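You operate a simulated robot arm through the tools that you are given. There is no shell and no other tool.

You are at the controls of a simulated two-armed robot. One attempt, no reset.

JOB
Wipe up the spill on the pantry worktop with the blue cloth there and put it back.

It is judged by the outcome, as a careful person would: the job done as asked, and still so three seconds after it is handed in. It fails if anything else is knocked over, pushed out of place, dropped, spilled or broken. Flat cloth is picked up by pressing the open fingertips on it (5 to 10 N) and closing them slowly along it; thin cloth reads only 2 to 8 mm in the jaws.

ROBOT AND FRAMES
Two 7-joint arms with two-finger parallel grippers on one trunk, on a base that moves. Base frame: it is fixed to the floor where the robot stands at the start and does not move with it; the origin is under the middle of the robot, x ahead of it, y to its left, z up; the surface under the hand at the start is at about z = 0.91. Readings come in m, rad, newtons and seconds.
The left shoulder is at the start at [0.02, 0.113, 1.247], the right one opposite. With the tool pointing down near the work surface each hand reaches from about 0.24 to 0.6 m from the robot's upright axis, wherever it stands, measured 20 degrees to its own side. Payload 1.57 kg a hand.
The tool frame of a hand sits at the grasp point between the pads (the TCP): z along the fingers, y along the line on which they close. The tips reach 0.03 m beyond it. The gripper opens to 0.08 m. The fingers are 0.017 m wide and 0.012 m thick; the gripper's body (0.04 by 0.082 m) begins 0.08 m behind the TCP.
Orientation is that of the tool frame in the base frame, as a unit quaternion [x, y, z, w]. With the fingers straight down and closing along the base's y, the tool's x points along the base's -x, its y along +y and its z along -z.

CONTROLS
- The arms move only by the tool drive_tool. It takes "left_targets", "right_targets" or both (then of equal length, played together; a hand with none holds still); each is a list of rows, each a list of 6 numbers: the shift along the tool's x, y, z in m, then the turn, a rotation vector about the tool's x, y, z in rad. In form: [[tx, ty, tz, wx, wy, wz], ...]. A call has 1 to 20 rows; each row shifts and turns the commanded pose from where the row before left it, along the tool's axes as they then stand. "left_gripper" and "right_gripper" are, for a hand that has rows, the closure, from 0 (fully open) to 1 (shut), set as the call begins (left out, the last holds). Each row takes 0.2 s and may step no farther than 0.05 m and 0.15 rad from the row before; otherwise, or with a gripper value out of range, the whole call is refused. A pose out of reach is approached as far as the arm can. The call stops where the force on the tool passes 40 N (or 10 N more than at its start, if that is more) or the arm is blocked; 0.2 s more then pass. The fingers move at their own pace (about 0.045 m/s each) and stop on an object; they squeeze with about 28 N. The grip force told is the motor's: it shows also when the fingers shut on nothing. Time passes only in rows, and 0.2 s behind the last, so rows that do not move let the fingers close. The reply holds the time, the measured pose of the TCP, the force on the tool along the base axes, the opening and the grip force, in the units named above and with some noise, with the torque about the TCP (base axes, N m) and any sound that the robot's microphone picked up.
- Cameras (640 x 400 px; columns grow to the right, rows downward): "scene" is now at [0.0915, -0.0314, 1.377]; the picture's right is [-0.37, -0.93, 0.00], its down [-0.49, 0.20, -0.85] and it looks along [0.79, -0.31, -0.53] (base axes); focal length 282 px, centre (320, 200). "left" rides on the left gripper at [0.072, 0.007, -0.122] in its tool frame; the picture's right is [-0.09, 1.00, 0.00], its down [-0.84, -0.08, -0.54] and it looks along [-0.54, -0.05, 0.84] (tool axes); focal length 238 px, centre (320, 200). "right" rides on the right gripper at [0.072, -0.007, -0.122] in its tool frame; the picture's right is [0.09, 1.00, 0.00], its down [-0.84, 0.08, -0.54] and it looks along [-0.54, 0.05, 0.84] (tool axes); focal length 238 px, centre (320, 200). There is no depth. A picture from a camera that has moved, and an enlarged one, comes with that camera's place and axes in the base frame and with its lens.
- capture(camera): a new picture of that camera. It takes no simulated time.
- slide_trunk(by): moves the trunk up (or, below 0, down) by that many m; the arms and the scene camera ride with it, the base frame stays. It gives what a move gives, with no picture.
- drive_base(legs): drives the robot by 1 to 6 legs, each [ahead, left, turn to the left] in m, m and rad, along the robot's own axes; the way and the turn of a leg run together, so that a leg with both is an arc; at most 1.5 m and 3.142 rad a leg. The arms and the cameras ride along, it lands a little off, and it stops where it bumps. It gives what a move gives.
- turn_head(pan, tilt): turns the head with the scene camera to pan (to the left, within 1.396 rad either way) and tilt (down, from -0.506 to 1.204), counted from straight ahead of the robot. It gives what a move gives.
- inspect(camera, box): a new picture of the part [left, top, right, bottom] of that camera's present view, enlarged. It takes no simulated time.
- job_done(): hands the job in; it is judged then, once.

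Nothing tells you exact positions but the pictures and the camera data. Unless the task says otherwise, let go and move clear before handing in.

The tools are called after ">>>" as a command line: name --argument value ..., lists and objects as JSON in quotes. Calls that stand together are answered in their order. drive_tool: Moves the arms, as the interface text tells. Its arguments: {"type":"object","properties":{"left_targets":{"type":"array","items":{"type":"array","items":{"type":"number"}}},"left_gripper":{"type":"number"},"right_targets":{"type":"array","items":{"type":"array","items":{"type":"number"}}},"right_gripper":{"type":"number"}},"required":[]} The other tools are called the same way: slide_trunk (by) moves the trunk up or down; drive_base (legs) drives the base; turn_head (pan, tilt) turns the head that bears the scene camera; capture (camera) takes a picture; inspect (camera, box) takes an enlarged picture of a part of a camera's view; job_done () hands the job in.

At the start:

```text
time: 0.0
left_position: [0.4005, 0.0035, 1.2173]
left_tcp_rot: [-0.001, 1.0, -0.001, 0.0]
left_wrist_force: [-0.5, 0.0, -0.5]
left_ft_torque: [-0.02, 0.01, 0.0]
left_gripper_width: 0.08
left_gripper_force: 0.1
right_position: [0.3477, -0.4329, 1.1831]
right_tcp_rot: [0.0, 1.0, -0.001, -0.001]
right_wrist_force: [-0.9, 0.4, 1.0]
right_ft_torque: [0.02, 0.0, -0.02]
right_gripper_width: 0.0802
right_gripper_force: 0.1
trunk travel left (down, up): [-0.3, 0.27]
robot x, y, heading: [0.0021, -0.0044, -0.002]
head pan, tilt (commanded): [-0.377, 0.56]
```

scene: 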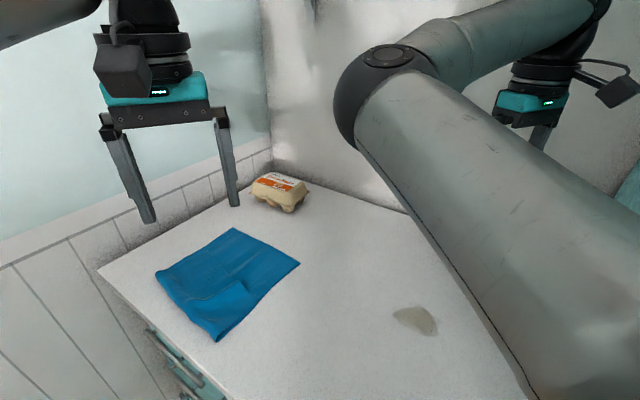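
right: 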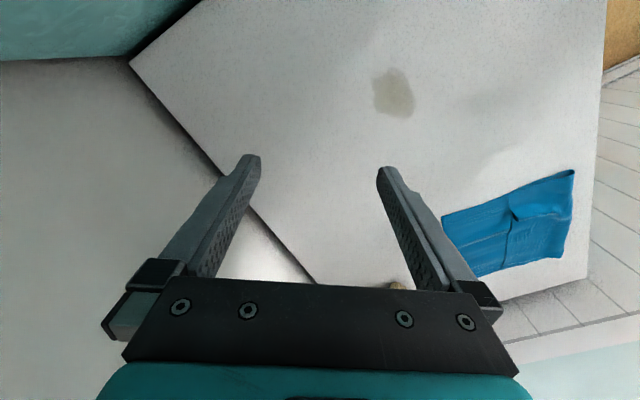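
left: 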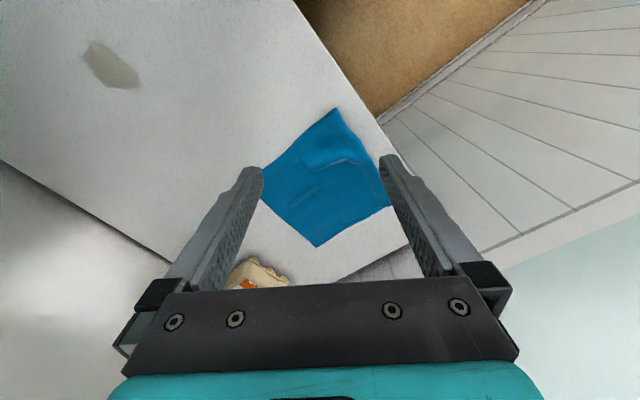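

The blue cloth lies near the front-left of the worktop, centred around (0.59, 0.00). The spill is at about (0.33, -0.32), and an egg carton sits at the back-left corner. I'll look closer before moving.

>>> inspect --camera "scene" --box '[140, 160, 340, 360]'

>>> inspect --camera "left" --box '[240, 90, 420, 300]'

>>> inspect --camera "right" --box '[330, 30, 480, 150]'

```text
2.00 times, centred on (240, 260) of scene
camera zoom: at [0.0915, -0.0314, 1.377], right [-0.37, -0.93, 0.0], down [-0.49, 0.2, -0.85], along [0.79, -0.31, -0.53], focal length 563 px, centre (480, 80)
```

zoom: 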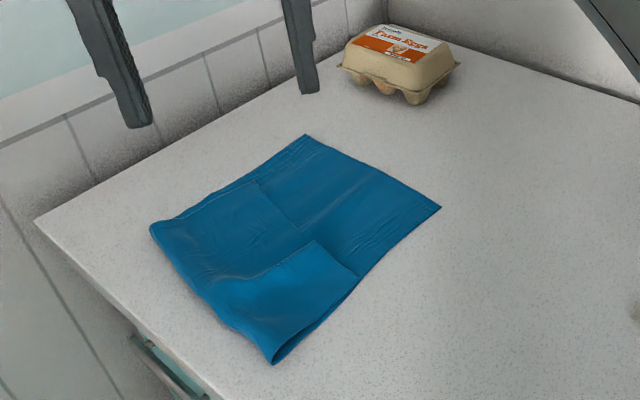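

```text
1.90 times, centred on (330, 195) of left
camera zoom: at [0.3273, 0.0095, 1.3384], right [0.09, 1.0, 0.0], down [0.84, -0.08, 0.54], along [0.54, -0.05, -0.84], focal length 454 px, centre (301, 210)
```

zoom: 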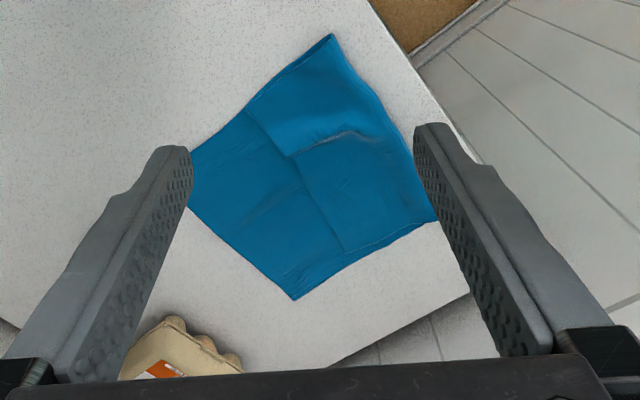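

```text
3.33 times, centred on (405, 90) of right
camera zoom: at [0.2748, -0.4392, 1.3041], right [-0.09, 1.0, 0.0], down [0.84, 0.08, 0.54], along [0.54, 0.05, -0.84], focal length 794 px, centre (37, 567)
```

zoom: 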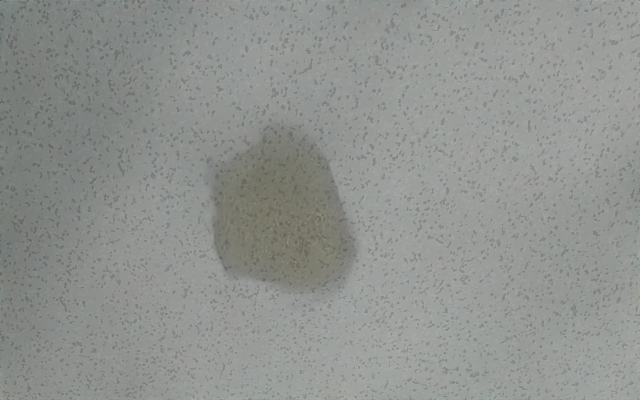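

The cloth is a folded square of about 0.23 m and the spill is roughly 5 cm across. I'll turn the head to check my surroundings before deciding whether to move the base.

>>> turn_head --pan -0.9 --tilt 0.7

>>> capture --camera "scene"

>>> turn_head --pan 0.5 --tilt 0.8

>>> capture --camera "scene"

>>> turn_head --pan -0.2 --tilt 0.9

>>> capture --camera "scene"

```text
time: 0.9
left_position: [0.4011, 0.0035, 1.2163]
left_tcp_rot: [-0.001, 1.0, -0.001, 0.0]
left_wrist_force: [0.9, -0.5, -0.1]
left_ft_torque: [-0.05, 0.0, -0.04]
left_gripper_width: 0.0802
left_gripper_force: 0.0
right_position: [0.3469, -0.4331, 1.1832]
right_tcp_rot: [0.0, 1.0, -0.001, 0.0]
right_wrist_force: [0.1, -0.8, 0.2]
right_ft_torque: [0.0, 0.0, 0.01]
right_gripper_width: 0.0799
right_gripper_force: 0.1
trunk travel left (down, up): [-0.3, 0.27]
robot x, y, heading: [-0.0008, 0.0023, -0.002]
head pan, tilt (commanded): [-0.901, 0.7]
```

```text
taken
camera scene: at [0.061, -0.0649, 1.3648], right [-0.78, -0.62, 0.0], down [-0.4, 0.5, -0.77], along [0.48, -0.6, -0.64], focal length 282 px, centre (320, 200)
```

scene: 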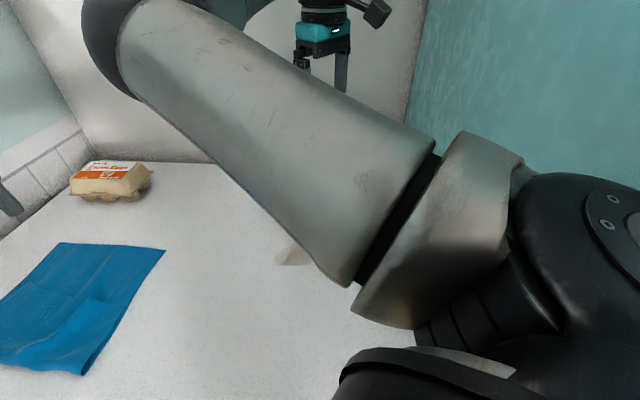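

```text
time: 2.5
left_position: [0.4008, 0.0043, 1.2172]
left_tcp_rot: [-0.001, 1.0, 0.0, 0.0]
left_wrist_force: [0.1, -0.2, -0.8]
left_ft_torque: [0.03, 0.0, 0.04]
left_gripper_width: 0.0799
left_gripper_force: 0.2
right_position: [0.3478, -0.4329, 1.1815]
right_tcp_rot: [0.0, 1.0, -0.001, 0.0]
right_wrist_force: [-0.6, 0.6, -0.2]
right_ft_torque: [0.04, 0.0, -0.01]
right_gripper_width: 0.0798
right_gripper_force: 0.1
trunk travel left (down, up): [-0.3, 0.27]
robot x, y, heading: [0.0004, -0.0005, -0.0]
head pan, tilt (commanded): [0.499, 0.799]
```

```text
taken
camera scene: at [0.0791, 0.0401, 1.3565], right [0.48, -0.88, 0.0], down [-0.63, -0.34, -0.7], along [0.61, 0.33, -0.72], focal length 282 px, centre (320, 200)
```

scene: 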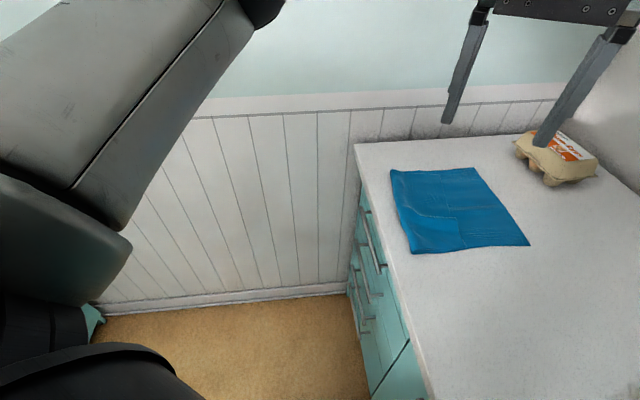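

```text
time: 3.5
left_position: [0.4001, 0.0041, 1.2185]
left_tcp_rot: [0.0, 1.0, 0.0, 0.0]
left_wrist_force: [-0.6, 0.4, 0.5]
left_ft_torque: [0.02, 0.02, -0.01]
left_gripper_width: 0.0802
left_gripper_force: 0.1
right_position: [0.3469, -0.4338, 1.1841]
right_tcp_rot: [-0.001, 1.0, -0.002, 0.0]
right_wrist_force: [0.4, -0.1, 0.2]
right_ft_torque: [0.0, -0.01, 0.02]
right_gripper_width: 0.0801
right_gripper_force: 0.1
trunk travel left (down, up): [-0.3, 0.27]
robot x, y, heading: [0.002, -0.0041, -0.001]
head pan, tilt (commanded): [-0.201, 0.901]
```

```text
taken
camera scene: at [0.0822, -0.0134, 1.3486], right [-0.2, -0.98, 0.0], down [-0.77, 0.16, -0.62], along [0.61, -0.12, -0.78], focal length 282 px, centre (320, 200)
```

scene: 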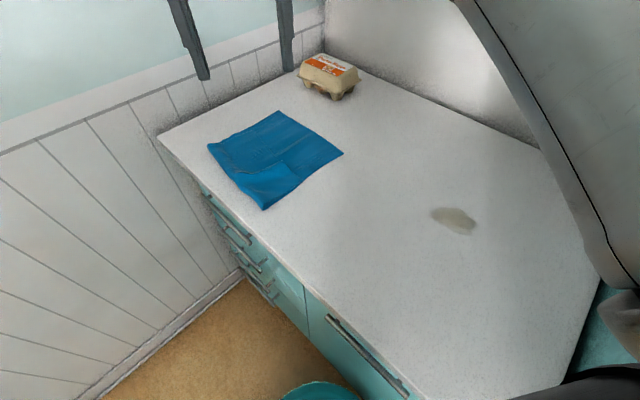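

The worktop runs at about 33° to my heading and the wall is about 0.74 m off along its front edge. I want to shift a little to the left along the counter, so I'm checking the gap around the base first.

>>> turn_head --pan 0.0 --tilt 1.2

>>> capture --camera "scene"

>>> turn_head --pan 0.8 --tilt 1.2

>>> capture --camera "scene"

```text
time: 4.3
left_position: [0.4005, 0.0043, 1.2163]
left_tcp_rot: [-0.001, 1.0, 0.0, 0.0]
left_wrist_force: [0.2, -0.5, -0.2]
left_ft_torque: [0.02, 0.0, -0.02]
left_gripper_width: 0.0799
left_gripper_force: 0.0
right_position: [0.3471, -0.4337, 1.1816]
right_tcp_rot: [0.0, 1.0, -0.001, 0.0]
right_wrist_force: [-0.3, -0.2, 0.4]
right_ft_torque: [-0.02, 0.04, 0.02]
right_gripper_width: 0.0801
right_gripper_force: 0.1
trunk travel left (down, up): [-0.3, 0.27]
robot x, y, heading: [-0.0003, -0.0031, 0.0]
head pan, tilt (commanded): [0.0, 1.201]
```

```text
taken
camera scene: at [0.0642, 0.0016, 1.3288], right [0.0, -1.0, 0.0], down [-0.93, 0.0, -0.36], along [0.36, 0.0, -0.93], focal length 282 px, centre (320, 200)
```

scene: 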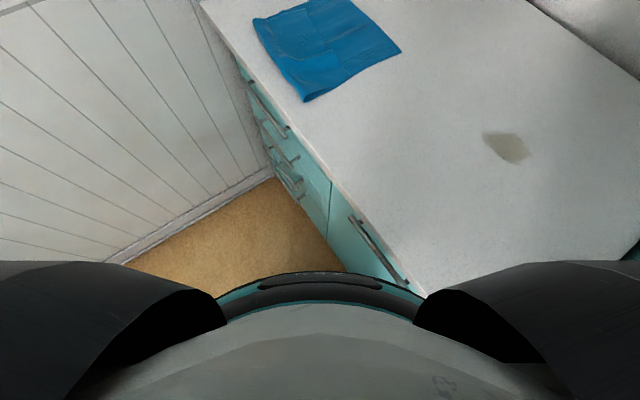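

```text
time: 5.5
left_position: [0.4004, 0.0037, 1.217]
left_tcp_rot: [0.0, 1.0, 0.0, -0.001]
left_wrist_force: [0.3, -0.3, -0.1]
left_ft_torque: [-0.02, 0.0, 0.0]
left_gripper_width: 0.0801
left_gripper_force: 0.0
right_position: [0.3474, -0.432, 1.1821]
right_tcp_rot: [0.0, 1.0, 0.0, 0.001]
right_wrist_force: [-0.1, 0.0, 0.7]
right_ft_torque: [0.0, 0.02, 0.03]
right_gripper_width: 0.0801
right_gripper_force: 0.1
trunk travel left (down, up): [-0.3, 0.27]
robot x, y, heading: [-0.0014, 0.0021, 0.001]
head pan, tilt (commanded): [0.799, 1.201]
```

```text
taken
camera scene: at [0.0472, 0.0416, 1.3288], right [0.72, -0.7, 0.0], down [-0.65, -0.67, -0.36], along [0.25, 0.26, -0.93], focal length 282 px, centre (320, 200)
```

scene: 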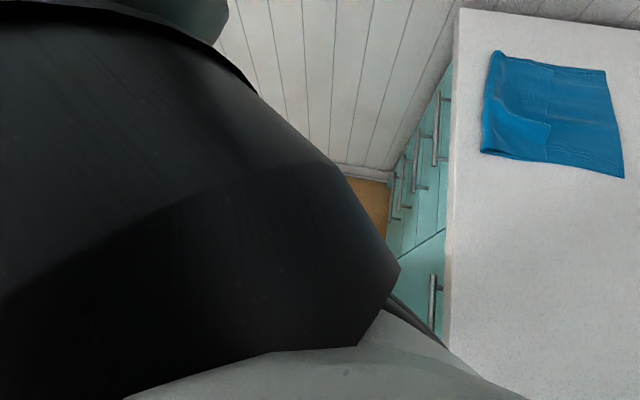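

The base sits close to the counter, so I'll pull the left hand back out of the way. Then I'll shift the base a little left along the counter and slightly away from it.

>>> drive_tool --left_targets '[[0.015, 0.045, 0, 0, 0, 0], [0.015, 0.045, 0, 0, 0, 0], [0.015, 0.045, 0, 0, 0, 0], [0.015, 0.045, 0, 0, 0, 0], [0.015, 0.045, 0, 0, 0, 0], [0, 0, 0, 0, 0, 0]]'

>>> turn_head --pan -0.3 --tilt 0.9

>>> capture --camera "scene"

```text
time: 6.9
left_position: [0.3244, 0.228, 1.2136]
left_tcp_rot: [0.0, 1.0, 0.0, 0.0]
left_wrist_force: [0.5, 0.0, -0.2]
left_ft_torque: [0.0, 0.0, -0.01]
left_gripper_width: 0.08
left_gripper_force: 0.0
right_position: [0.3458, -0.4332, 1.1818]
right_tcp_rot: [0.001, 1.0, 0.001, 0.0]
right_wrist_force: [-0.4, 0.0, 0.6]
right_ft_torque: [0.02, -0.04, 0.0]
right_gripper_width: 0.08
right_gripper_force: 0.0
trunk travel left (down, up): [-0.3, 0.27]
robot x, y, heading: [0.0004, 0.0027, -0.002]
head pan, tilt (commanded): [0.799, 1.201]
```

```text
time: 8.2
left_position: [0.3256, 0.2282, 1.2141]
left_tcp_rot: [0.0, 1.0, 0.001, 0.001]
left_wrist_force: [0.2, -0.1, -0.7]
left_ft_torque: [-0.03, 0.01, 0.01]
left_gripper_width: 0.0798
left_gripper_force: 0.1
right_position: [0.3459, -0.4329, 1.1834]
right_tcp_rot: [0.0, 1.0, -0.001, 0.0]
right_wrist_force: [0.5, 0.3, -0.6]
right_ft_torque: [-0.02, -0.01, 0.01]
right_gripper_width: 0.0799
right_gripper_force: 0.0
trunk travel left (down, up): [-0.3, 0.27]
robot x, y, heading: [-0.0018, 0.0004, -0.005]
head pan, tilt (commanded): [-0.3, 0.901]
```

```text
taken
camera scene: at [0.0803, -0.0206, 1.3486], right [-0.29, -0.96, 0.0], down [-0.75, 0.23, -0.62], along [0.59, -0.18, -0.78], focal length 282 px, centre (320, 200)
```

scene: 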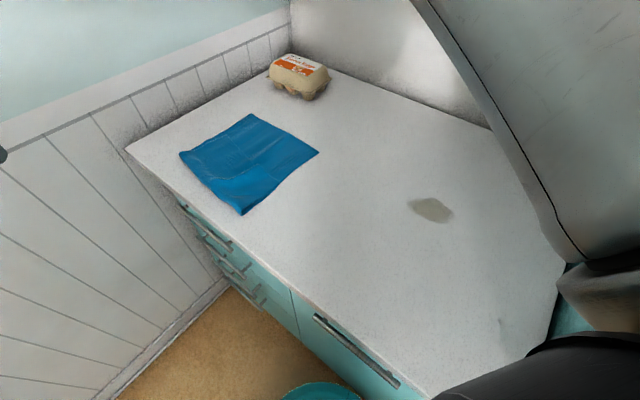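

Both hands are clear. Driving the base about 0.18 m along the counter and 0.03 m away from it.

>>> drive_base --legs '[[-0.016, 0.025, 0], [0.15, 0.098, 0]]'

>>> capture --camera "scene"

>>> capture --camera "left"

>>> capture --camera "right"

```text
time: 10.2
left_position: [0.4605, 0.3529, 1.2129]
left_tcp_rot: [-0.003, 1.0, 0.0, 0.0]
left_wrist_force: [-0.6, -1.1, -0.5]
left_ft_torque: [-0.02, 0.03, 0.01]
left_gripper_width: 0.0801
left_gripper_force: 0.0
right_position: [0.4843, -0.3089, 1.1831]
right_tcp_rot: [-0.003, 1.0, -0.001, 0.0]
right_wrist_force: [1.0, -0.2, 0.2]
right_ft_torque: [-0.01, 0.0, -0.01]
right_gripper_width: 0.0801
right_gripper_force: 0.1
trunk travel left (down, up): [-0.3, 0.27]
robot x, y, heading: [0.1357, 0.1244, 0.002]
head pan, tilt (commanded): [-0.3, 0.901]
```

```text
taken
camera scene: at [0.2162, 0.1027, 1.3486], right [-0.29, -0.96, 0.0], down [-0.75, 0.23, -0.62], along [0.59, -0.18, -0.78], focal length 282 px, centre (320, 200)
```

scene: 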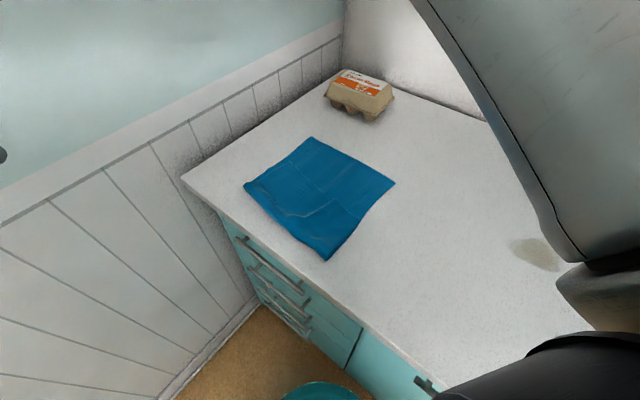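

```text
taken
camera left: at [0.3862, 0.3588, 1.3344], right [0.09, 1.0, 0.0], down [0.84, -0.07, 0.54], along [0.54, -0.05, -0.84], focal length 238 px, centre (320, 200)
```

left: 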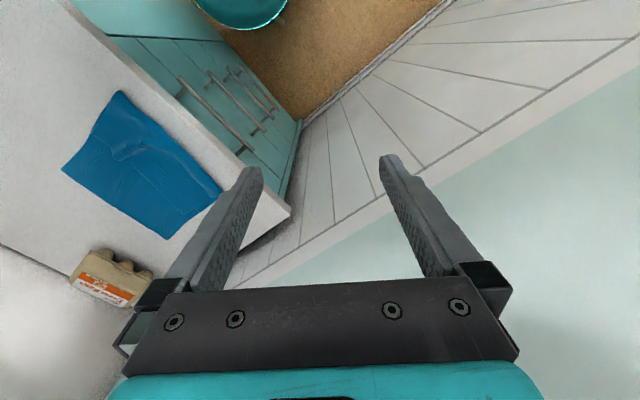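

```text
taken
camera right: at [0.4122, -0.315, 1.3041], right [-0.1, 1.0, 0.0], down [0.84, 0.08, 0.54], along [0.54, 0.05, -0.84], focal length 238 px, centre (320, 200)
```

right: 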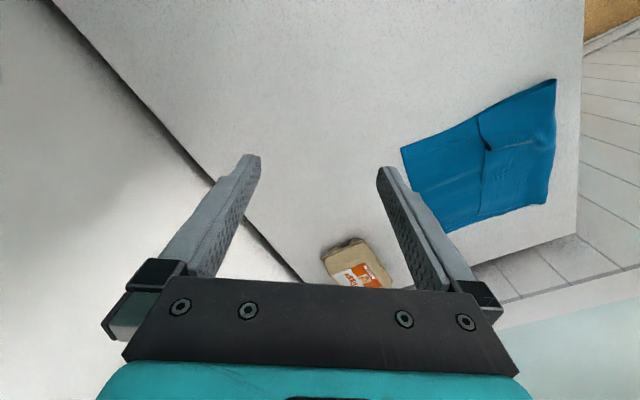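

The base moved cleanly and the cloth is now well within the right hand's reach. I'll bring the right hand above the cloth's right half for a close look.

>>> drive_tool --right_targets '[[-0.0091, 0.0337, 0.0, 0, 0, 0], [-0.0091, 0.0337, 0.0, 0, 0, 0], [-0.0091, 0.0337, 0.0171, 0, 0, 0], [-0.0091, 0.0337, 0.0171, 0, 0, 0], [-0.0091, 0.0337, 0.0171, 0, 0, 0], [-0.0091, 0.0337, 0.0171, 0, 0, 0], [-0.0091, 0.0337, 0.0171, 0, 0, 0], [0, 0, 0, 0, 0, 0]]' --right_gripper 0

>>> capture --camera "right"

>>> capture --camera "scene"

```text
time: 11.9
left_position: [0.458, 0.3526, 1.2139]
left_tcp_rot: [-0.002, 1.0, 0.0, 0.0]
left_wrist_force: [-0.1, 0.4, 0.3]
left_ft_torque: [-0.01, 0.0, 0.04]
left_gripper_width: 0.0802
left_gripper_force: 0.1
right_position: [0.5837, -0.1542, 1.1012]
right_tcp_rot: [-0.002, 1.0, 0.0, 0.0]
right_wrist_force: [0.3, -0.3, 0.6]
right_ft_torque: [0.01, 0.0, 0.0]
right_gripper_width: 0.0801
right_gripper_force: 0.0
right hand out of reach, approached as far as the arm can: row 4, 5, 6, 7
trunk travel left (down, up): [-0.3, 0.27]
robot x, y, heading: [0.136, 0.124, 0.004]
head pan, tilt (commanded): [-0.3, 0.901]
```

```text
taken
camera right: at [0.5118, -0.1609, 1.2222], right [-0.1, 1.0, 0.0], down [0.84, 0.08, 0.54], along [0.54, 0.05, -0.84], focal length 238 px, centre (320, 200)
```

right: 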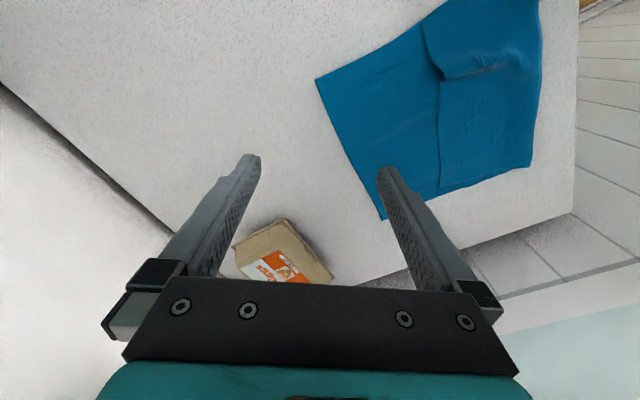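

```text
taken
camera scene: at [0.2153, 0.1021, 1.3486], right [-0.29, -0.96, 0.0], down [-0.75, 0.23, -0.62], along [0.59, -0.18, -0.78], focal length 282 px, centre (320, 200)
```

scene: 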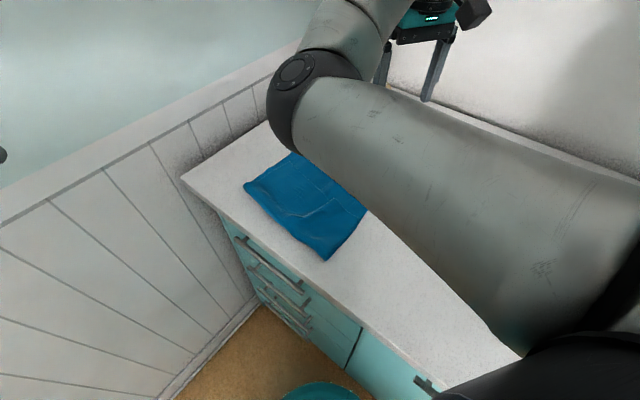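

The right arm is folded elbow-inward and can't get all the way over the cloth from this posture. I'll back it off to the right, then check what the left hand can reach instead.

>>> drive_tool --right_targets '[[0.01, -0.035, -0.02, 0, 0, 0], [0.01, -0.035, -0.02, 0, 0, 0], [0.01, -0.035, -0.02, 0, 0, 0], [0, 0, 0, 0, 0, 0]]'

>>> turn_head --pan -0.9 --tilt 0.5

>>> capture --camera "scene"

>>> turn_head --pan -1.39 --tilt 0.5

>>> capture --camera "scene"

```text
time: 12.9
left_position: [0.4591, 0.3531, 1.2129]
left_tcp_rot: [-0.003, 1.0, 0.0, 0.0]
left_wrist_force: [0.0, -0.8, 0.7]
left_ft_torque: [0.0, -0.02, 0.0]
left_gripper_width: 0.0797
left_gripper_force: 0.0
right_position: [0.5576, -0.2588, 1.1611]
right_tcp_rot: [-0.003, 1.0, -0.001, 0.001]
right_wrist_force: [0.1, 0.6, 0.7]
right_ft_torque: [-0.01, -0.04, 0.02]
right_gripper_width: 0.0799
right_gripper_force: 0.1
trunk travel left (down, up): [-0.3, 0.27]
robot x, y, heading: [0.1359, 0.1231, 0.004]
head pan, tilt (commanded): [-0.3, 0.901]
```

```text
time: 13.9
left_position: [0.4585, 0.3531, 1.2144]
left_tcp_rot: [-0.002, 1.0, 0.001, 0.0]
left_wrist_force: [0.0, 0.5, 0.3]
left_ft_torque: [0.03, 0.02, -0.02]
left_gripper_width: 0.0799
left_gripper_force: 0.0
right_position: [0.5567, -0.2602, 1.1604]
right_tcp_rot: [-0.003, 1.0, -0.001, -0.001]
right_wrist_force: [-0.2, 0.5, -0.6]
right_ft_torque: [-0.01, 0.03, -0.01]
right_gripper_width: 0.0801
right_gripper_force: 0.0
trunk travel left (down, up): [-0.3, 0.27]
robot x, y, heading: [0.1368, 0.1245, 0.0]
head pan, tilt (commanded): [-0.901, 0.499]
```

```text
taken
camera scene: at [0.2, 0.0532, 1.3824], right [-0.78, -0.62, 0.0], down [-0.3, 0.37, -0.88], along [0.55, -0.69, -0.48], focal length 282 px, centre (320, 200)
```

scene: 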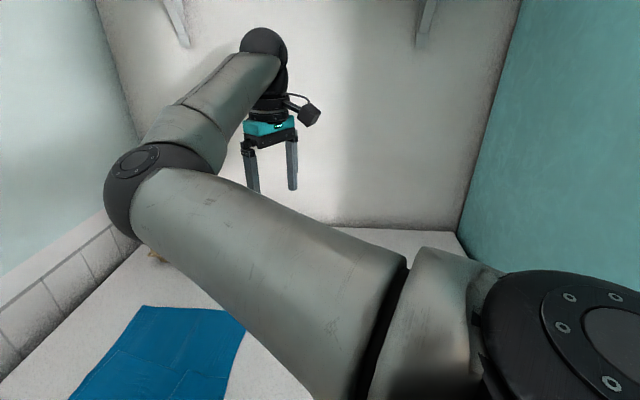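

```text
time: 14.9
left_position: [0.458, 0.351, 1.2132]
left_tcp_rot: [-0.003, 1.0, 0.0, 0.0]
left_wrist_force: [-0.2, -0.6, -0.2]
left_ft_torque: [-0.02, -0.01, 0.03]
left_gripper_width: 0.0802
left_gripper_force: 0.0
right_position: [0.5572, -0.26, 1.1612]
right_tcp_rot: [-0.003, 1.0, -0.002, 0.001]
right_wrist_force: [0.0, 0.0, 0.4]
right_ft_torque: [0.01, 0.01, -0.01]
right_gripper_width: 0.08
right_gripper_force: 0.1
trunk travel left (down, up): [-0.3, 0.27]
robot x, y, heading: [0.1349, 0.1208, 0.004]
head pan, tilt (commanded): [-1.389, 0.499]
```

```text
taken
camera scene: at [0.1601, 0.0348, 1.3825], right [-0.98, -0.19, 0.0], down [-0.09, 0.47, -0.88], along [0.16, -0.86, -0.48], focal length 282 px, centre (320, 200)
```

scene: 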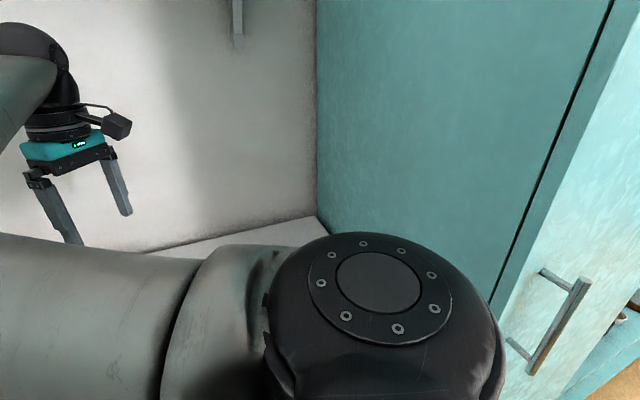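

A tall cabinet stands at the right end of the worktop and the right arm works best out to its right. Turning the base left about 20° puts the cloth in the right hand's good zone, and turning it right later will bring the hand to the spill.

>>> drive_base --legs '[[0, 0, 0.35]]'

>>> turn_head --pan -0.7 --tilt 0.8

>>> capture --camera "scene"

>>> capture --camera "right"

>>> capture --camera "left"

```text
time: 16.4
left_position: [0.3633, 0.449, 1.2141]
left_tcp_rot: [-0.175, 0.985, -0.001, 0.0]
left_wrist_force: [1.2, -0.5, -0.2]
left_ft_torque: [0.0, -0.02, -0.02]
left_gripper_width: 0.0799
left_gripper_force: 0.1
right_position: [0.6619, -0.0953, 1.1609]
right_tcp_rot: [-0.175, 0.985, -0.002, 0.001]
right_wrist_force: [0.1, -0.1, 0.9]
right_ft_torque: [-0.01, 0.01, -0.01]
right_gripper_width: 0.08
right_gripper_force: 0.1
trunk travel left (down, up): [-0.3, 0.27]
robot x, y, heading: [0.1348, 0.125, 0.35]
head pan, tilt (commanded): [-1.389, 0.499]
```

```text
time: 17.4
left_position: [0.3624, 0.4484, 1.2141]
left_tcp_rot: [-0.174, 0.985, 0.0, 0.0]
left_wrist_force: [-0.8, -0.7, -0.4]
left_ft_torque: [-0.02, -0.01, 0.0]
left_gripper_width: 0.08
left_gripper_force: 0.1
right_position: [0.6607, -0.0941, 1.16]
right_tcp_rot: [-0.174, 0.985, -0.001, 0.0]
right_wrist_force: [-0.1, -0.2, -0.2]
right_ft_torque: [0.0, 0.02, -0.01]
right_gripper_width: 0.0801
right_gripper_force: 0.1
trunk travel left (down, up): [-0.3, 0.27]
robot x, y, heading: [0.1343, 0.1229, 0.35]
head pan, tilt (commanded): [-0.7, 0.799]
```

```text
taken
camera scene: at [0.2183, 0.0998, 1.3566], right [-0.34, -0.94, 0.0], down [-0.67, 0.25, -0.7], along [0.65, -0.24, -0.72], focal length 282 px, centre (320, 200)
```

scene: 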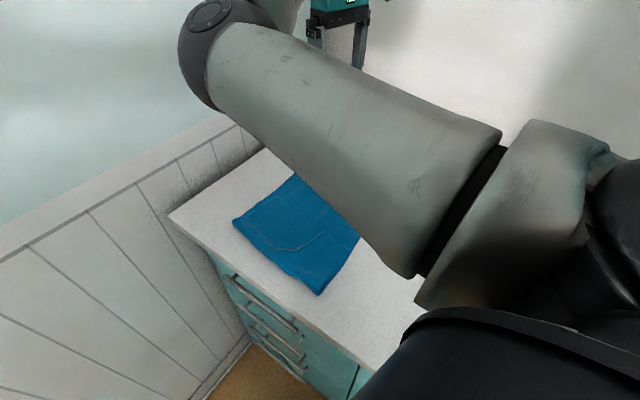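

```text
taken
camera right: at [0.5963, -0.1247, 1.282], right [-0.43, 0.9, 0.0], down [0.76, 0.36, 0.54], along [0.49, 0.23, -0.84], focal length 238 px, centre (320, 200)
```

right: 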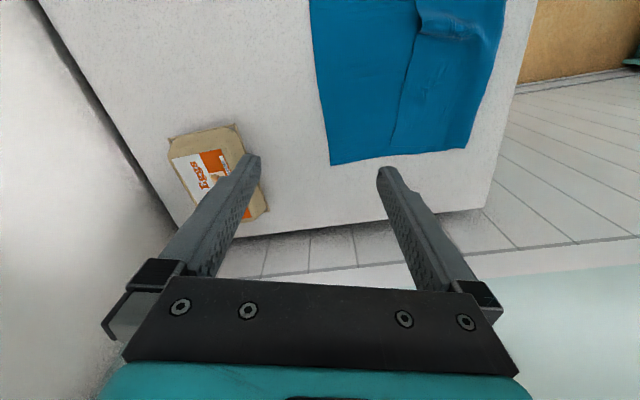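

```text
taken
camera left: at [0.2904, 0.4296, 1.3347], right [-0.26, 0.97, 0.0], down [0.81, 0.21, 0.54], along [0.52, 0.14, -0.84], focal length 238 px, centre (320, 200)
```

left: 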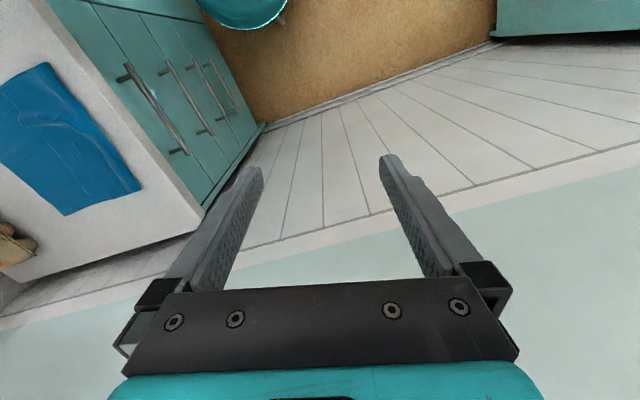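

The turn worked and the left hand is clear of the wall. Now I'll bring the right hand over the right part of the cloth at about z = 1.06.

>>> drive_tool --right_targets '[[0.0248, 0.0146, 0.0, 0, 0, 0], [0.0248, 0.0146, 0.02, 0, 0, 0], [0.0248, 0.0146, 0.04, 0, 0, 0], [0.0248, 0.0146, 0.04, 0, 0, 0], [0, 0, 0, 0, 0, 0]]' --right_gripper 0

>>> capture --camera "right"

>>> capture --camera "scene"

```text
time: 18.6
left_position: [0.3626, 0.4495, 1.2132]
left_tcp_rot: [-0.175, 0.985, 0.0, -0.001]
left_wrist_force: [-0.3, -0.2, 0.3]
left_ft_torque: [-0.04, 0.0, 0.0]
left_gripper_width: 0.0799
left_gripper_force: 0.0
right_position: [0.5518, -0.0764, 1.0614]
right_tcp_rot: [-0.175, 0.985, -0.002, 0.001]
right_wrist_force: [-0.5, -0.6, 0.1]
right_ft_torque: [-0.02, 0.03, 0.0]
right_gripper_width: 0.0799
right_gripper_force: 0.1
right hand out of reach, approached as far as the arm can: row 4
trunk travel left (down, up): [-0.3, 0.27]
robot x, y, heading: [0.1374, 0.1225, 0.348]
head pan, tilt (commanded): [-0.7, 0.799]
```

```text
taken
camera right: at [0.4853, -0.1067, 1.182], right [-0.43, 0.9, 0.0], down [0.76, 0.36, 0.54], along [0.49, 0.23, -0.84], focal length 238 px, centre (320, 200)
```

right: 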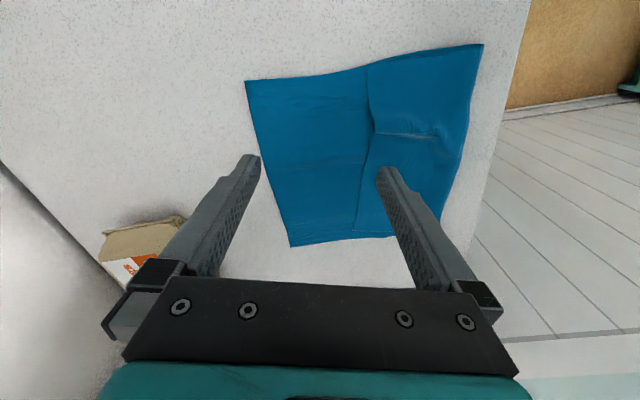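

```text
taken
camera scene: at [0.2183, 0.1002, 1.3566], right [-0.34, -0.94, 0.0], down [-0.67, 0.25, -0.7], along [0.65, -0.24, -0.72], focal length 282 px, centre (320, 200)
```

scene: 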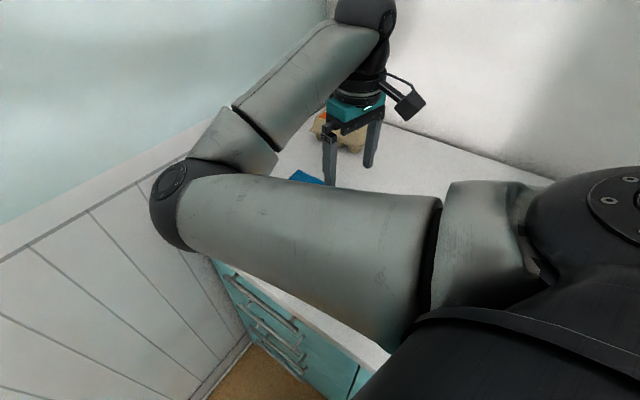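

The hand is above the cloth, but lower down the wrist hits its limit because the elbow hangs low. Raising the trunk should fix that, so I'll check overhead for shelves first.

>>> turn_head --pan -0.9 --tilt -0.2

>>> capture --camera "scene"

>>> turn_head --pan 0.0 --tilt -0.2

>>> capture --camera "scene"

```text
time: 19.9
left_position: [0.3624, 0.4484, 1.2134]
left_tcp_rot: [-0.174, 0.985, -0.001, 0.0]
left_wrist_force: [0.4, 0.6, 0.1]
left_ft_torque: [-0.01, 0.04, -0.04]
left_gripper_width: 0.0802
left_gripper_force: 0.1
right_position: [0.5504, -0.0764, 1.0604]
right_tcp_rot: [-0.173, 0.985, 0.0, 0.0]
right_wrist_force: [1.1, -0.4, -0.2]
right_ft_torque: [0.02, 0.01, -0.01]
right_gripper_width: 0.08
right_gripper_force: 0.0
trunk travel left (down, up): [-0.3, 0.27]
robot x, y, heading: [0.1333, 0.1231, 0.355]
head pan, tilt (commanded): [-0.901, -0.201]
```

```text
taken
camera scene: at [0.2135, 0.084, 1.446], right [-0.52, -0.85, 0.0], down [0.17, -0.1, -0.98], along [0.84, -0.51, 0.2], focal length 282 px, centre (320, 200)
```

scene: 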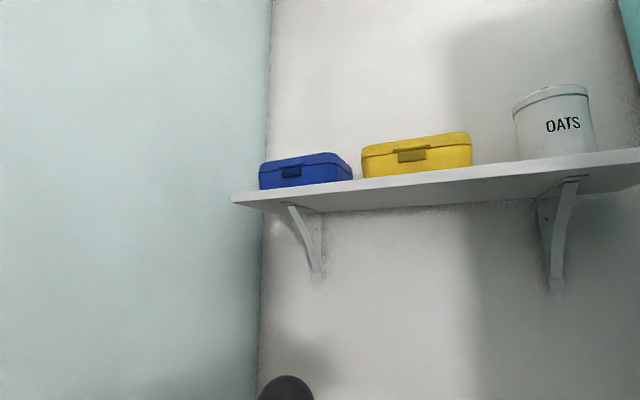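

```text
time: 21.1
left_position: [0.3613, 0.4481, 1.2131]
left_tcp_rot: [-0.174, 0.985, 0.0, 0.0]
left_wrist_force: [-0.3, 0.1, 0.8]
left_ft_torque: [0.03, 0.0, -0.01]
left_gripper_width: 0.08
left_gripper_force: 0.0
right_position: [0.5497, -0.0768, 1.0598]
right_tcp_rot: [-0.175, 0.985, 0.0, 0.0]
right_wrist_force: [0.2, 0.6, 0.0]
right_ft_torque: [-0.02, 0.02, 0.01]
right_gripper_width: 0.0797
right_gripper_force: 0.0
trunk travel left (down, up): [-0.3, 0.27]
robot x, y, heading: [0.133, 0.1249, 0.35]
head pan, tilt (commanded): [0.0, -0.201]
```

```text
taken
camera scene: at [0.2208, 0.1561, 1.4461], right [0.34, -0.94, 0.0], down [0.19, 0.07, -0.98], along [0.92, 0.33, 0.2], focal length 282 px, centre (320, 200)
```

scene: 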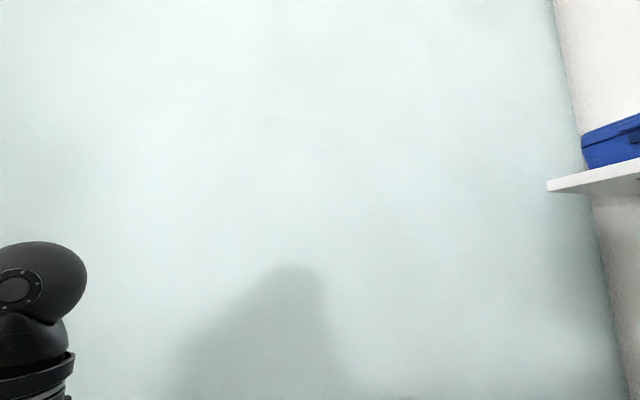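

There's a shelf at the back at about z = 1.59, but it's well behind and above where I work. Raising the trunk by 0.15 m is safe.

>>> slide_trunk --by 0.15

>>> drive_tool --right_targets '[[0, 0, 0.04, 0, 0, 0], [0, 0, 0.04, 0, 0, 0], [0, 0, 0.04, 0, 0, 0], [0, 0, 0.04, 0, 0, 0], [0, 0, 0, 0, 0, 0]]'

>>> turn_head --pan -0.7 --tilt 0.8

>>> capture --camera "scene"

>>> capture --camera "right"

```text
time: 22.8
left_position: [0.3619, 0.4489, 1.3637]
left_tcp_rot: [-0.174, 0.985, 0.0, 0.0]
left_wrist_force: [-0.5, -0.2, -0.8]
left_ft_torque: [-0.02, 0.03, 0.01]
left_gripper_width: 0.0803
left_gripper_force: 0.0
right_position: [0.5506, -0.077, 1.2104]
right_tcp_rot: [-0.175, 0.985, 0.0, 0.0]
right_wrist_force: [0.1, 0.1, 0.0]
right_ft_torque: [-0.01, 0.0, 0.02]
right_gripper_width: 0.0799
right_gripper_force: 0.0
trunk travel left (down, up): [-0.45, 0.12]
robot x, y, heading: [0.136, 0.1227, 0.353]
head pan, tilt (commanded): [0.0, -0.201]
```

```text
time: 24.2
left_position: [0.3628, 0.4488, 1.3642]
left_tcp_rot: [-0.174, 0.985, 0.0, -0.001]
left_wrist_force: [-0.1, -0.3, 0.4]
left_ft_torque: [0.0, 0.0, 0.01]
left_gripper_width: 0.0802
left_gripper_force: 0.1
right_position: [0.5755, -0.0912, 1.0757]
right_tcp_rot: [-0.152, 0.988, -0.007, 0.037]
right_wrist_force: [-0.6, -0.2, -0.5]
right_ft_torque: [0.0, 0.0, -0.03]
right_gripper_width: 0.0801
right_gripper_force: 0.0
trunk travel left (down, up): [-0.45, 0.12]
robot x, y, heading: [0.1319, 0.1222, 0.351]
head pan, tilt (commanded): [0.0, -0.201]
stopped in row 5 (right hand): the arm was blocked; the commanded pose is now the measured one
```

```text
time: 25.5
left_position: [0.362, 0.4484, 1.3641]
left_tcp_rot: [-0.175, 0.985, 0.0, -0.001]
left_wrist_force: [-0.3, 0.4, 0.3]
left_ft_torque: [0.05, 0.01, -0.03]
left_gripper_width: 0.0798
left_gripper_force: 0.2
right_position: [0.5739, -0.0912, 1.0759]
right_tcp_rot: [-0.153, 0.988, -0.007, 0.035]
right_wrist_force: [-0.6, 0.2, 0.2]
right_ft_torque: [0.03, -0.01, -0.01]
right_gripper_width: 0.0801
right_gripper_force: 0.2
trunk travel left (down, up): [-0.45, 0.12]
robot x, y, heading: [0.1334, 0.1234, 0.35]
head pan, tilt (commanded): [-0.7, 0.799]
```

```text
taken
camera scene: at [0.2183, 0.1, 1.5066], right [-0.34, -0.94, 0.0], down [-0.67, 0.25, -0.7], along [0.66, -0.24, -0.72], focal length 282 px, centre (320, 200)
```

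scene: 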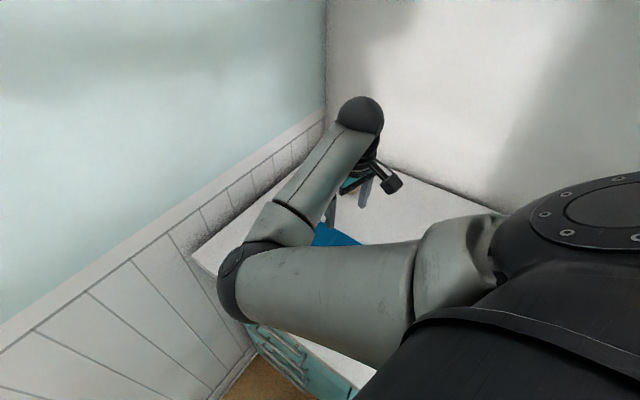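

```text
taken
camera right: at [0.4982, -0.118, 1.1919], right [-0.39, 0.92, -0.03], down [0.73, 0.33, 0.6], along [0.56, 0.21, -0.8], focal length 238 px, centre (320, 200)
```

right: 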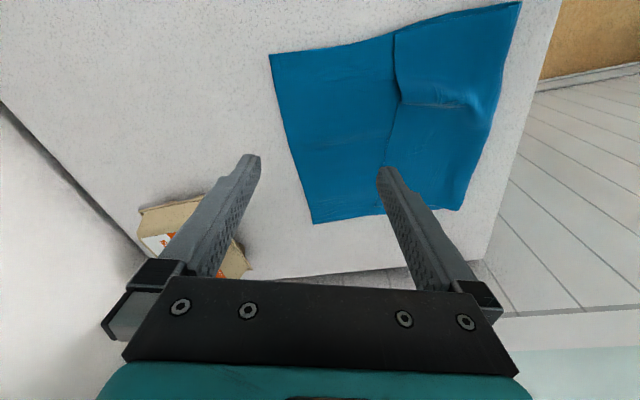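

The right arm's elbow keeps sinking and the wrist reaches its limit, so I'll back the hand up. I'll also look at the left arm's posture to judge which arm is better placed.

>>> drive_tool --right_targets '[[0, 0, -0.04, 0, 0, 0], [0, -0.02, -0.04, 0, 0, 0], [0, -0.02, -0.04, 0, 0, 0], [0, 0, 0, 0, 0, 0]]'

>>> turn_head --pan 0.9 --tilt 0.4

>>> capture --camera "scene"

>>> turn_head --pan -0.7 --tilt 0.5

>>> capture --camera "scene"

```text
time: 26.5
left_position: [0.3614, 0.4496, 1.3629]
left_tcp_rot: [-0.174, 0.985, 0.0, 0.0]
left_wrist_force: [0.3, 0.5, -0.4]
left_ft_torque: [-0.03, 0.01, 0.02]
left_gripper_width: 0.0798
left_gripper_force: 0.1
right_position: [0.576, -0.1216, 1.1945]
right_tcp_rot: [-0.157, 0.987, -0.004, 0.034]
right_wrist_force: [0.6, 0.6, 0.0]
right_ft_torque: [-0.01, -0.01, 0.02]
right_gripper_width: 0.0802
right_gripper_force: 0.1
trunk travel left (down, up): [-0.45, 0.12]
robot x, y, heading: [0.1369, 0.1225, 0.35]
head pan, tilt (commanded): [-0.7, 0.799]
```

```text
time: 28.2
left_position: [0.3632, 0.4489, 1.3651]
left_tcp_rot: [-0.174, 0.985, -0.001, 0.0]
left_wrist_force: [-0.5, 0.7, 0.1]
left_ft_torque: [0.03, 0.04, -0.02]
left_gripper_width: 0.0798
left_gripper_force: 0.0
right_position: [0.5757, -0.1206, 1.1963]
right_tcp_rot: [-0.157, 0.987, -0.003, 0.033]
right_wrist_force: [-0.2, -0.3, -0.4]
right_ft_torque: [0.0, -0.01, 0.0]
right_gripper_width: 0.08
right_gripper_force: 0.1
trunk travel left (down, up): [-0.45, 0.12]
robot x, y, heading: [0.1354, 0.124, 0.344]
head pan, tilt (commanded): [0.901, 0.4]
```

```text
taken
camera scene: at [0.1718, 0.2155, 1.5416], right [0.95, -0.32, 0.0], down [-0.12, -0.37, -0.92], along [0.29, 0.87, -0.39], focal length 282 px, centre (320, 200)
```

scene: 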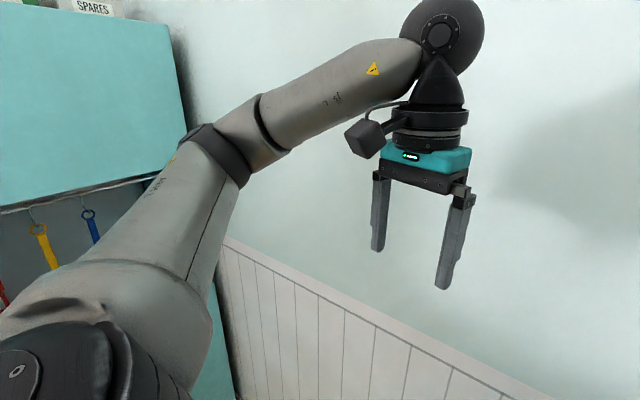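

```text
time: 29.9
left_position: [0.3616, 0.4477, 1.3628]
left_tcp_rot: [-0.175, 0.985, 0.0, 0.001]
left_wrist_force: [-0.6, 0.1, -0.3]
left_ft_torque: [-0.03, 0.01, -0.01]
left_gripper_width: 0.08
left_gripper_force: 0.2
right_position: [0.5766, -0.1217, 1.194]
right_tcp_rot: [-0.156, 0.987, -0.004, 0.034]
right_wrist_force: [-0.5, -0.4, -1.0]
right_ft_torque: [0.0, 0.02, 0.01]
right_gripper_width: 0.0798
right_gripper_force: 0.0
trunk travel left (down, up): [-0.45, 0.12]
robot x, y, heading: [0.1354, 0.1246, 0.354]
head pan, tilt (commanded): [-0.7, 0.499]
```

```text
taken
camera scene: at [0.228, 0.0965, 1.5325], right [-0.34, -0.94, 0.0], down [-0.45, 0.16, -0.88], along [0.82, -0.3, -0.48], focal length 282 px, centre (320, 200)
```

scene: 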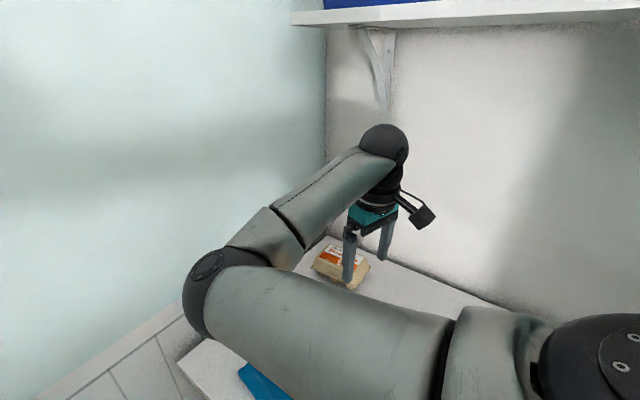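

The left arm is elbow-out and the right arm elbow-in. I'll test whether turning the right tool about its own axis makes the right elbow swing up to a better posture.

>>> drive_tool --right_targets '[[0, 0, 0, 0, 0, 0.15], [0, 0, 0, 0, 0, 0.15], [0, 0, 0, 0, 0, 0.15], [0, 0, 0, 0, 0, 0.15], [0, 0, 0, 0, 0, 0]]'

>>> capture --camera "scene"

```text
time: 31.1
left_position: [0.362, 0.4489, 1.3636]
left_tcp_rot: [-0.175, 0.985, 0.0, 0.0]
left_wrist_force: [-0.7, -0.6, -0.1]
left_ft_torque: [0.03, 0.0, 0.01]
left_gripper_width: 0.0798
left_gripper_force: 0.0
right_position: [0.577, -0.1237, 1.1948]
right_tcp_rot: [0.142, 0.989, 0.008, 0.033]
right_wrist_force: [-0.5, -0.3, 0.0]
right_ft_torque: [-0.02, 0.02, -0.06]
right_gripper_width: 0.0801
right_gripper_force: 0.0
trunk travel left (down, up): [-0.45, 0.12]
robot x, y, heading: [0.1335, 0.1242, 0.347]
head pan, tilt (commanded): [-0.7, 0.499]
```

```text
taken
camera scene: at [0.228, 0.0964, 1.5325], right [-0.34, -0.94, 0.0], down [-0.45, 0.16, -0.88], along [0.82, -0.3, -0.48], focal length 282 px, centre (320, 200)
```

scene: 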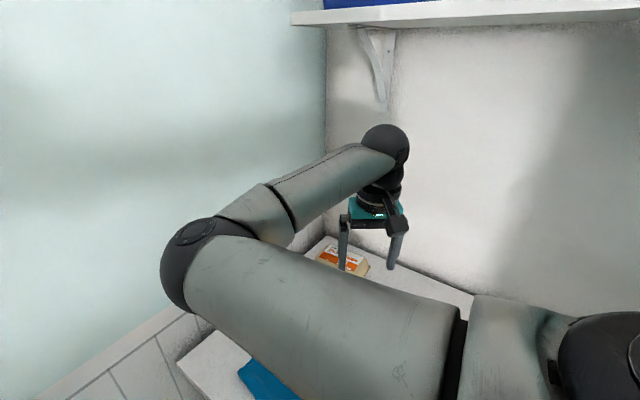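

Rotating in that direction raises the elbow. I'll continue the same rotation.

>>> drive_tool --right_targets '[[0, 0, 0, 0, 0, 0.15], [0, 0, 0, 0, 0, 0.15], [0, 0, 0, 0, 0, 0.15], [0, 0, 0, 0, 0, 0.15], [0, 0, 0, 0, 0, 0.15], [0, 0, 0, 0, 0, 0]]'

>>> capture --camera "scene"

```text
time: 32.5
left_position: [0.3635, 0.448, 1.3639]
left_tcp_rot: [-0.175, 0.985, 0.0, 0.001]
left_wrist_force: [-0.3, -0.1, -0.1]
left_ft_torque: [-0.02, 0.0, 0.03]
left_gripper_width: 0.0799
left_gripper_force: 0.0
right_position: [0.5776, -0.123, 1.1931]
right_tcp_rot: [0.494, 0.869, 0.018, 0.028]
right_wrist_force: [0.2, 0.1, 0.0]
right_ft_torque: [-0.03, 0.0, 0.01]
right_gripper_width: 0.08
right_gripper_force: 0.2
trunk travel left (down, up): [-0.45, 0.12]
robot x, y, heading: [0.134, 0.1211, 0.348]
head pan, tilt (commanded): [-0.7, 0.499]
```

```text
taken
camera scene: at [0.228, 0.0964, 1.5325], right [-0.34, -0.94, 0.0], down [-0.45, 0.16, -0.88], along [0.82, -0.3, -0.48], focal length 282 px, centre (320, 200)
```

scene: 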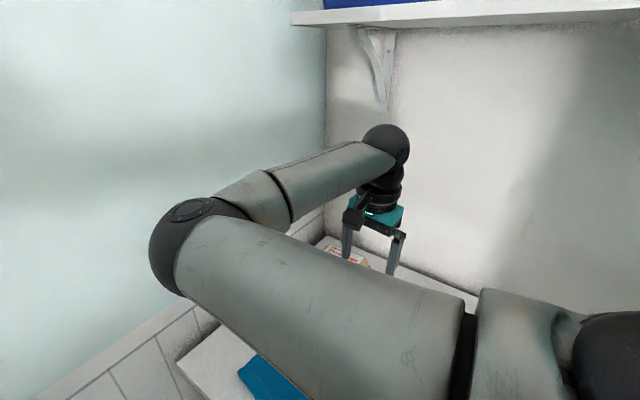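

The fingers now close along the counter's edge direction and the elbow is higher. I'll level the tool and descend toward the grip point at about (0.556, -0.067).

>>> drive_tool --right_targets '[[0, 0, 0, 0.0589, 0.0309, 0], [0.01465, 0.0026, 0.033, 0, 0, 0], [0.01465, 0.0026, 0.033, 0, 0, 0], [0.01465, 0.0026, 0.033, 0, 0, 0], [0.01465, 0.0026, 0.033, 0, 0, 0], [0, 0, 0, 0, 0, 0]]'

>>> capture --camera "scene"

>>> capture --camera "right"

```text
time: 33.9
left_position: [0.3617, 0.4477, 1.3639]
left_tcp_rot: [-0.175, 0.985, 0.0, -0.001]
left_wrist_force: [0.3, 0.6, 0.0]
left_ft_torque: [0.01, 0.02, 0.0]
left_gripper_width: 0.0801
left_gripper_force: 0.0
right_position: [0.556, -0.0692, 1.0617]
right_tcp_rot: [0.493, 0.87, 0.0, 0.001]
right_wrist_force: [0.2, -0.2, -0.5]
right_ft_torque: [0.03, 0.0, 0.02]
right_gripper_width: 0.08
right_gripper_force: 0.1
trunk travel left (down, up): [-0.45, 0.12]
robot x, y, heading: [0.1342, 0.1215, 0.351]
head pan, tilt (commanded): [-0.7, 0.499]
```

```text
taken
camera scene: at [0.2279, 0.0956, 1.5325], right [-0.34, -0.94, 0.0], down [-0.45, 0.16, -0.88], along [0.82, -0.3, -0.48], focal length 282 px, centre (320, 200)
```

scene: 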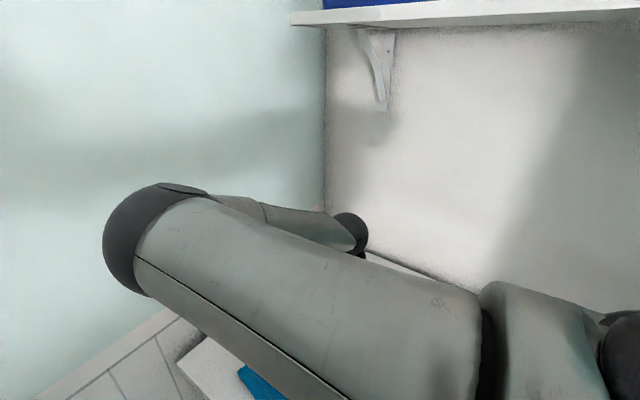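

```text
taken
camera right: at [0.5144, -0.0103, 1.1831], right [0.81, 0.59, 0.0], down [0.49, -0.68, 0.54], along [0.32, -0.44, -0.84], focal length 238 px, centre (320, 200)
```

right: 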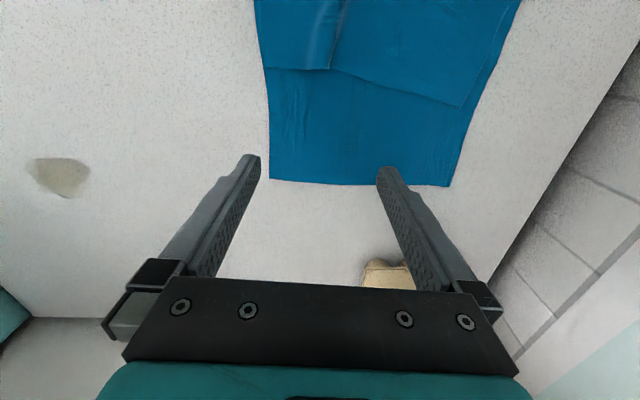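

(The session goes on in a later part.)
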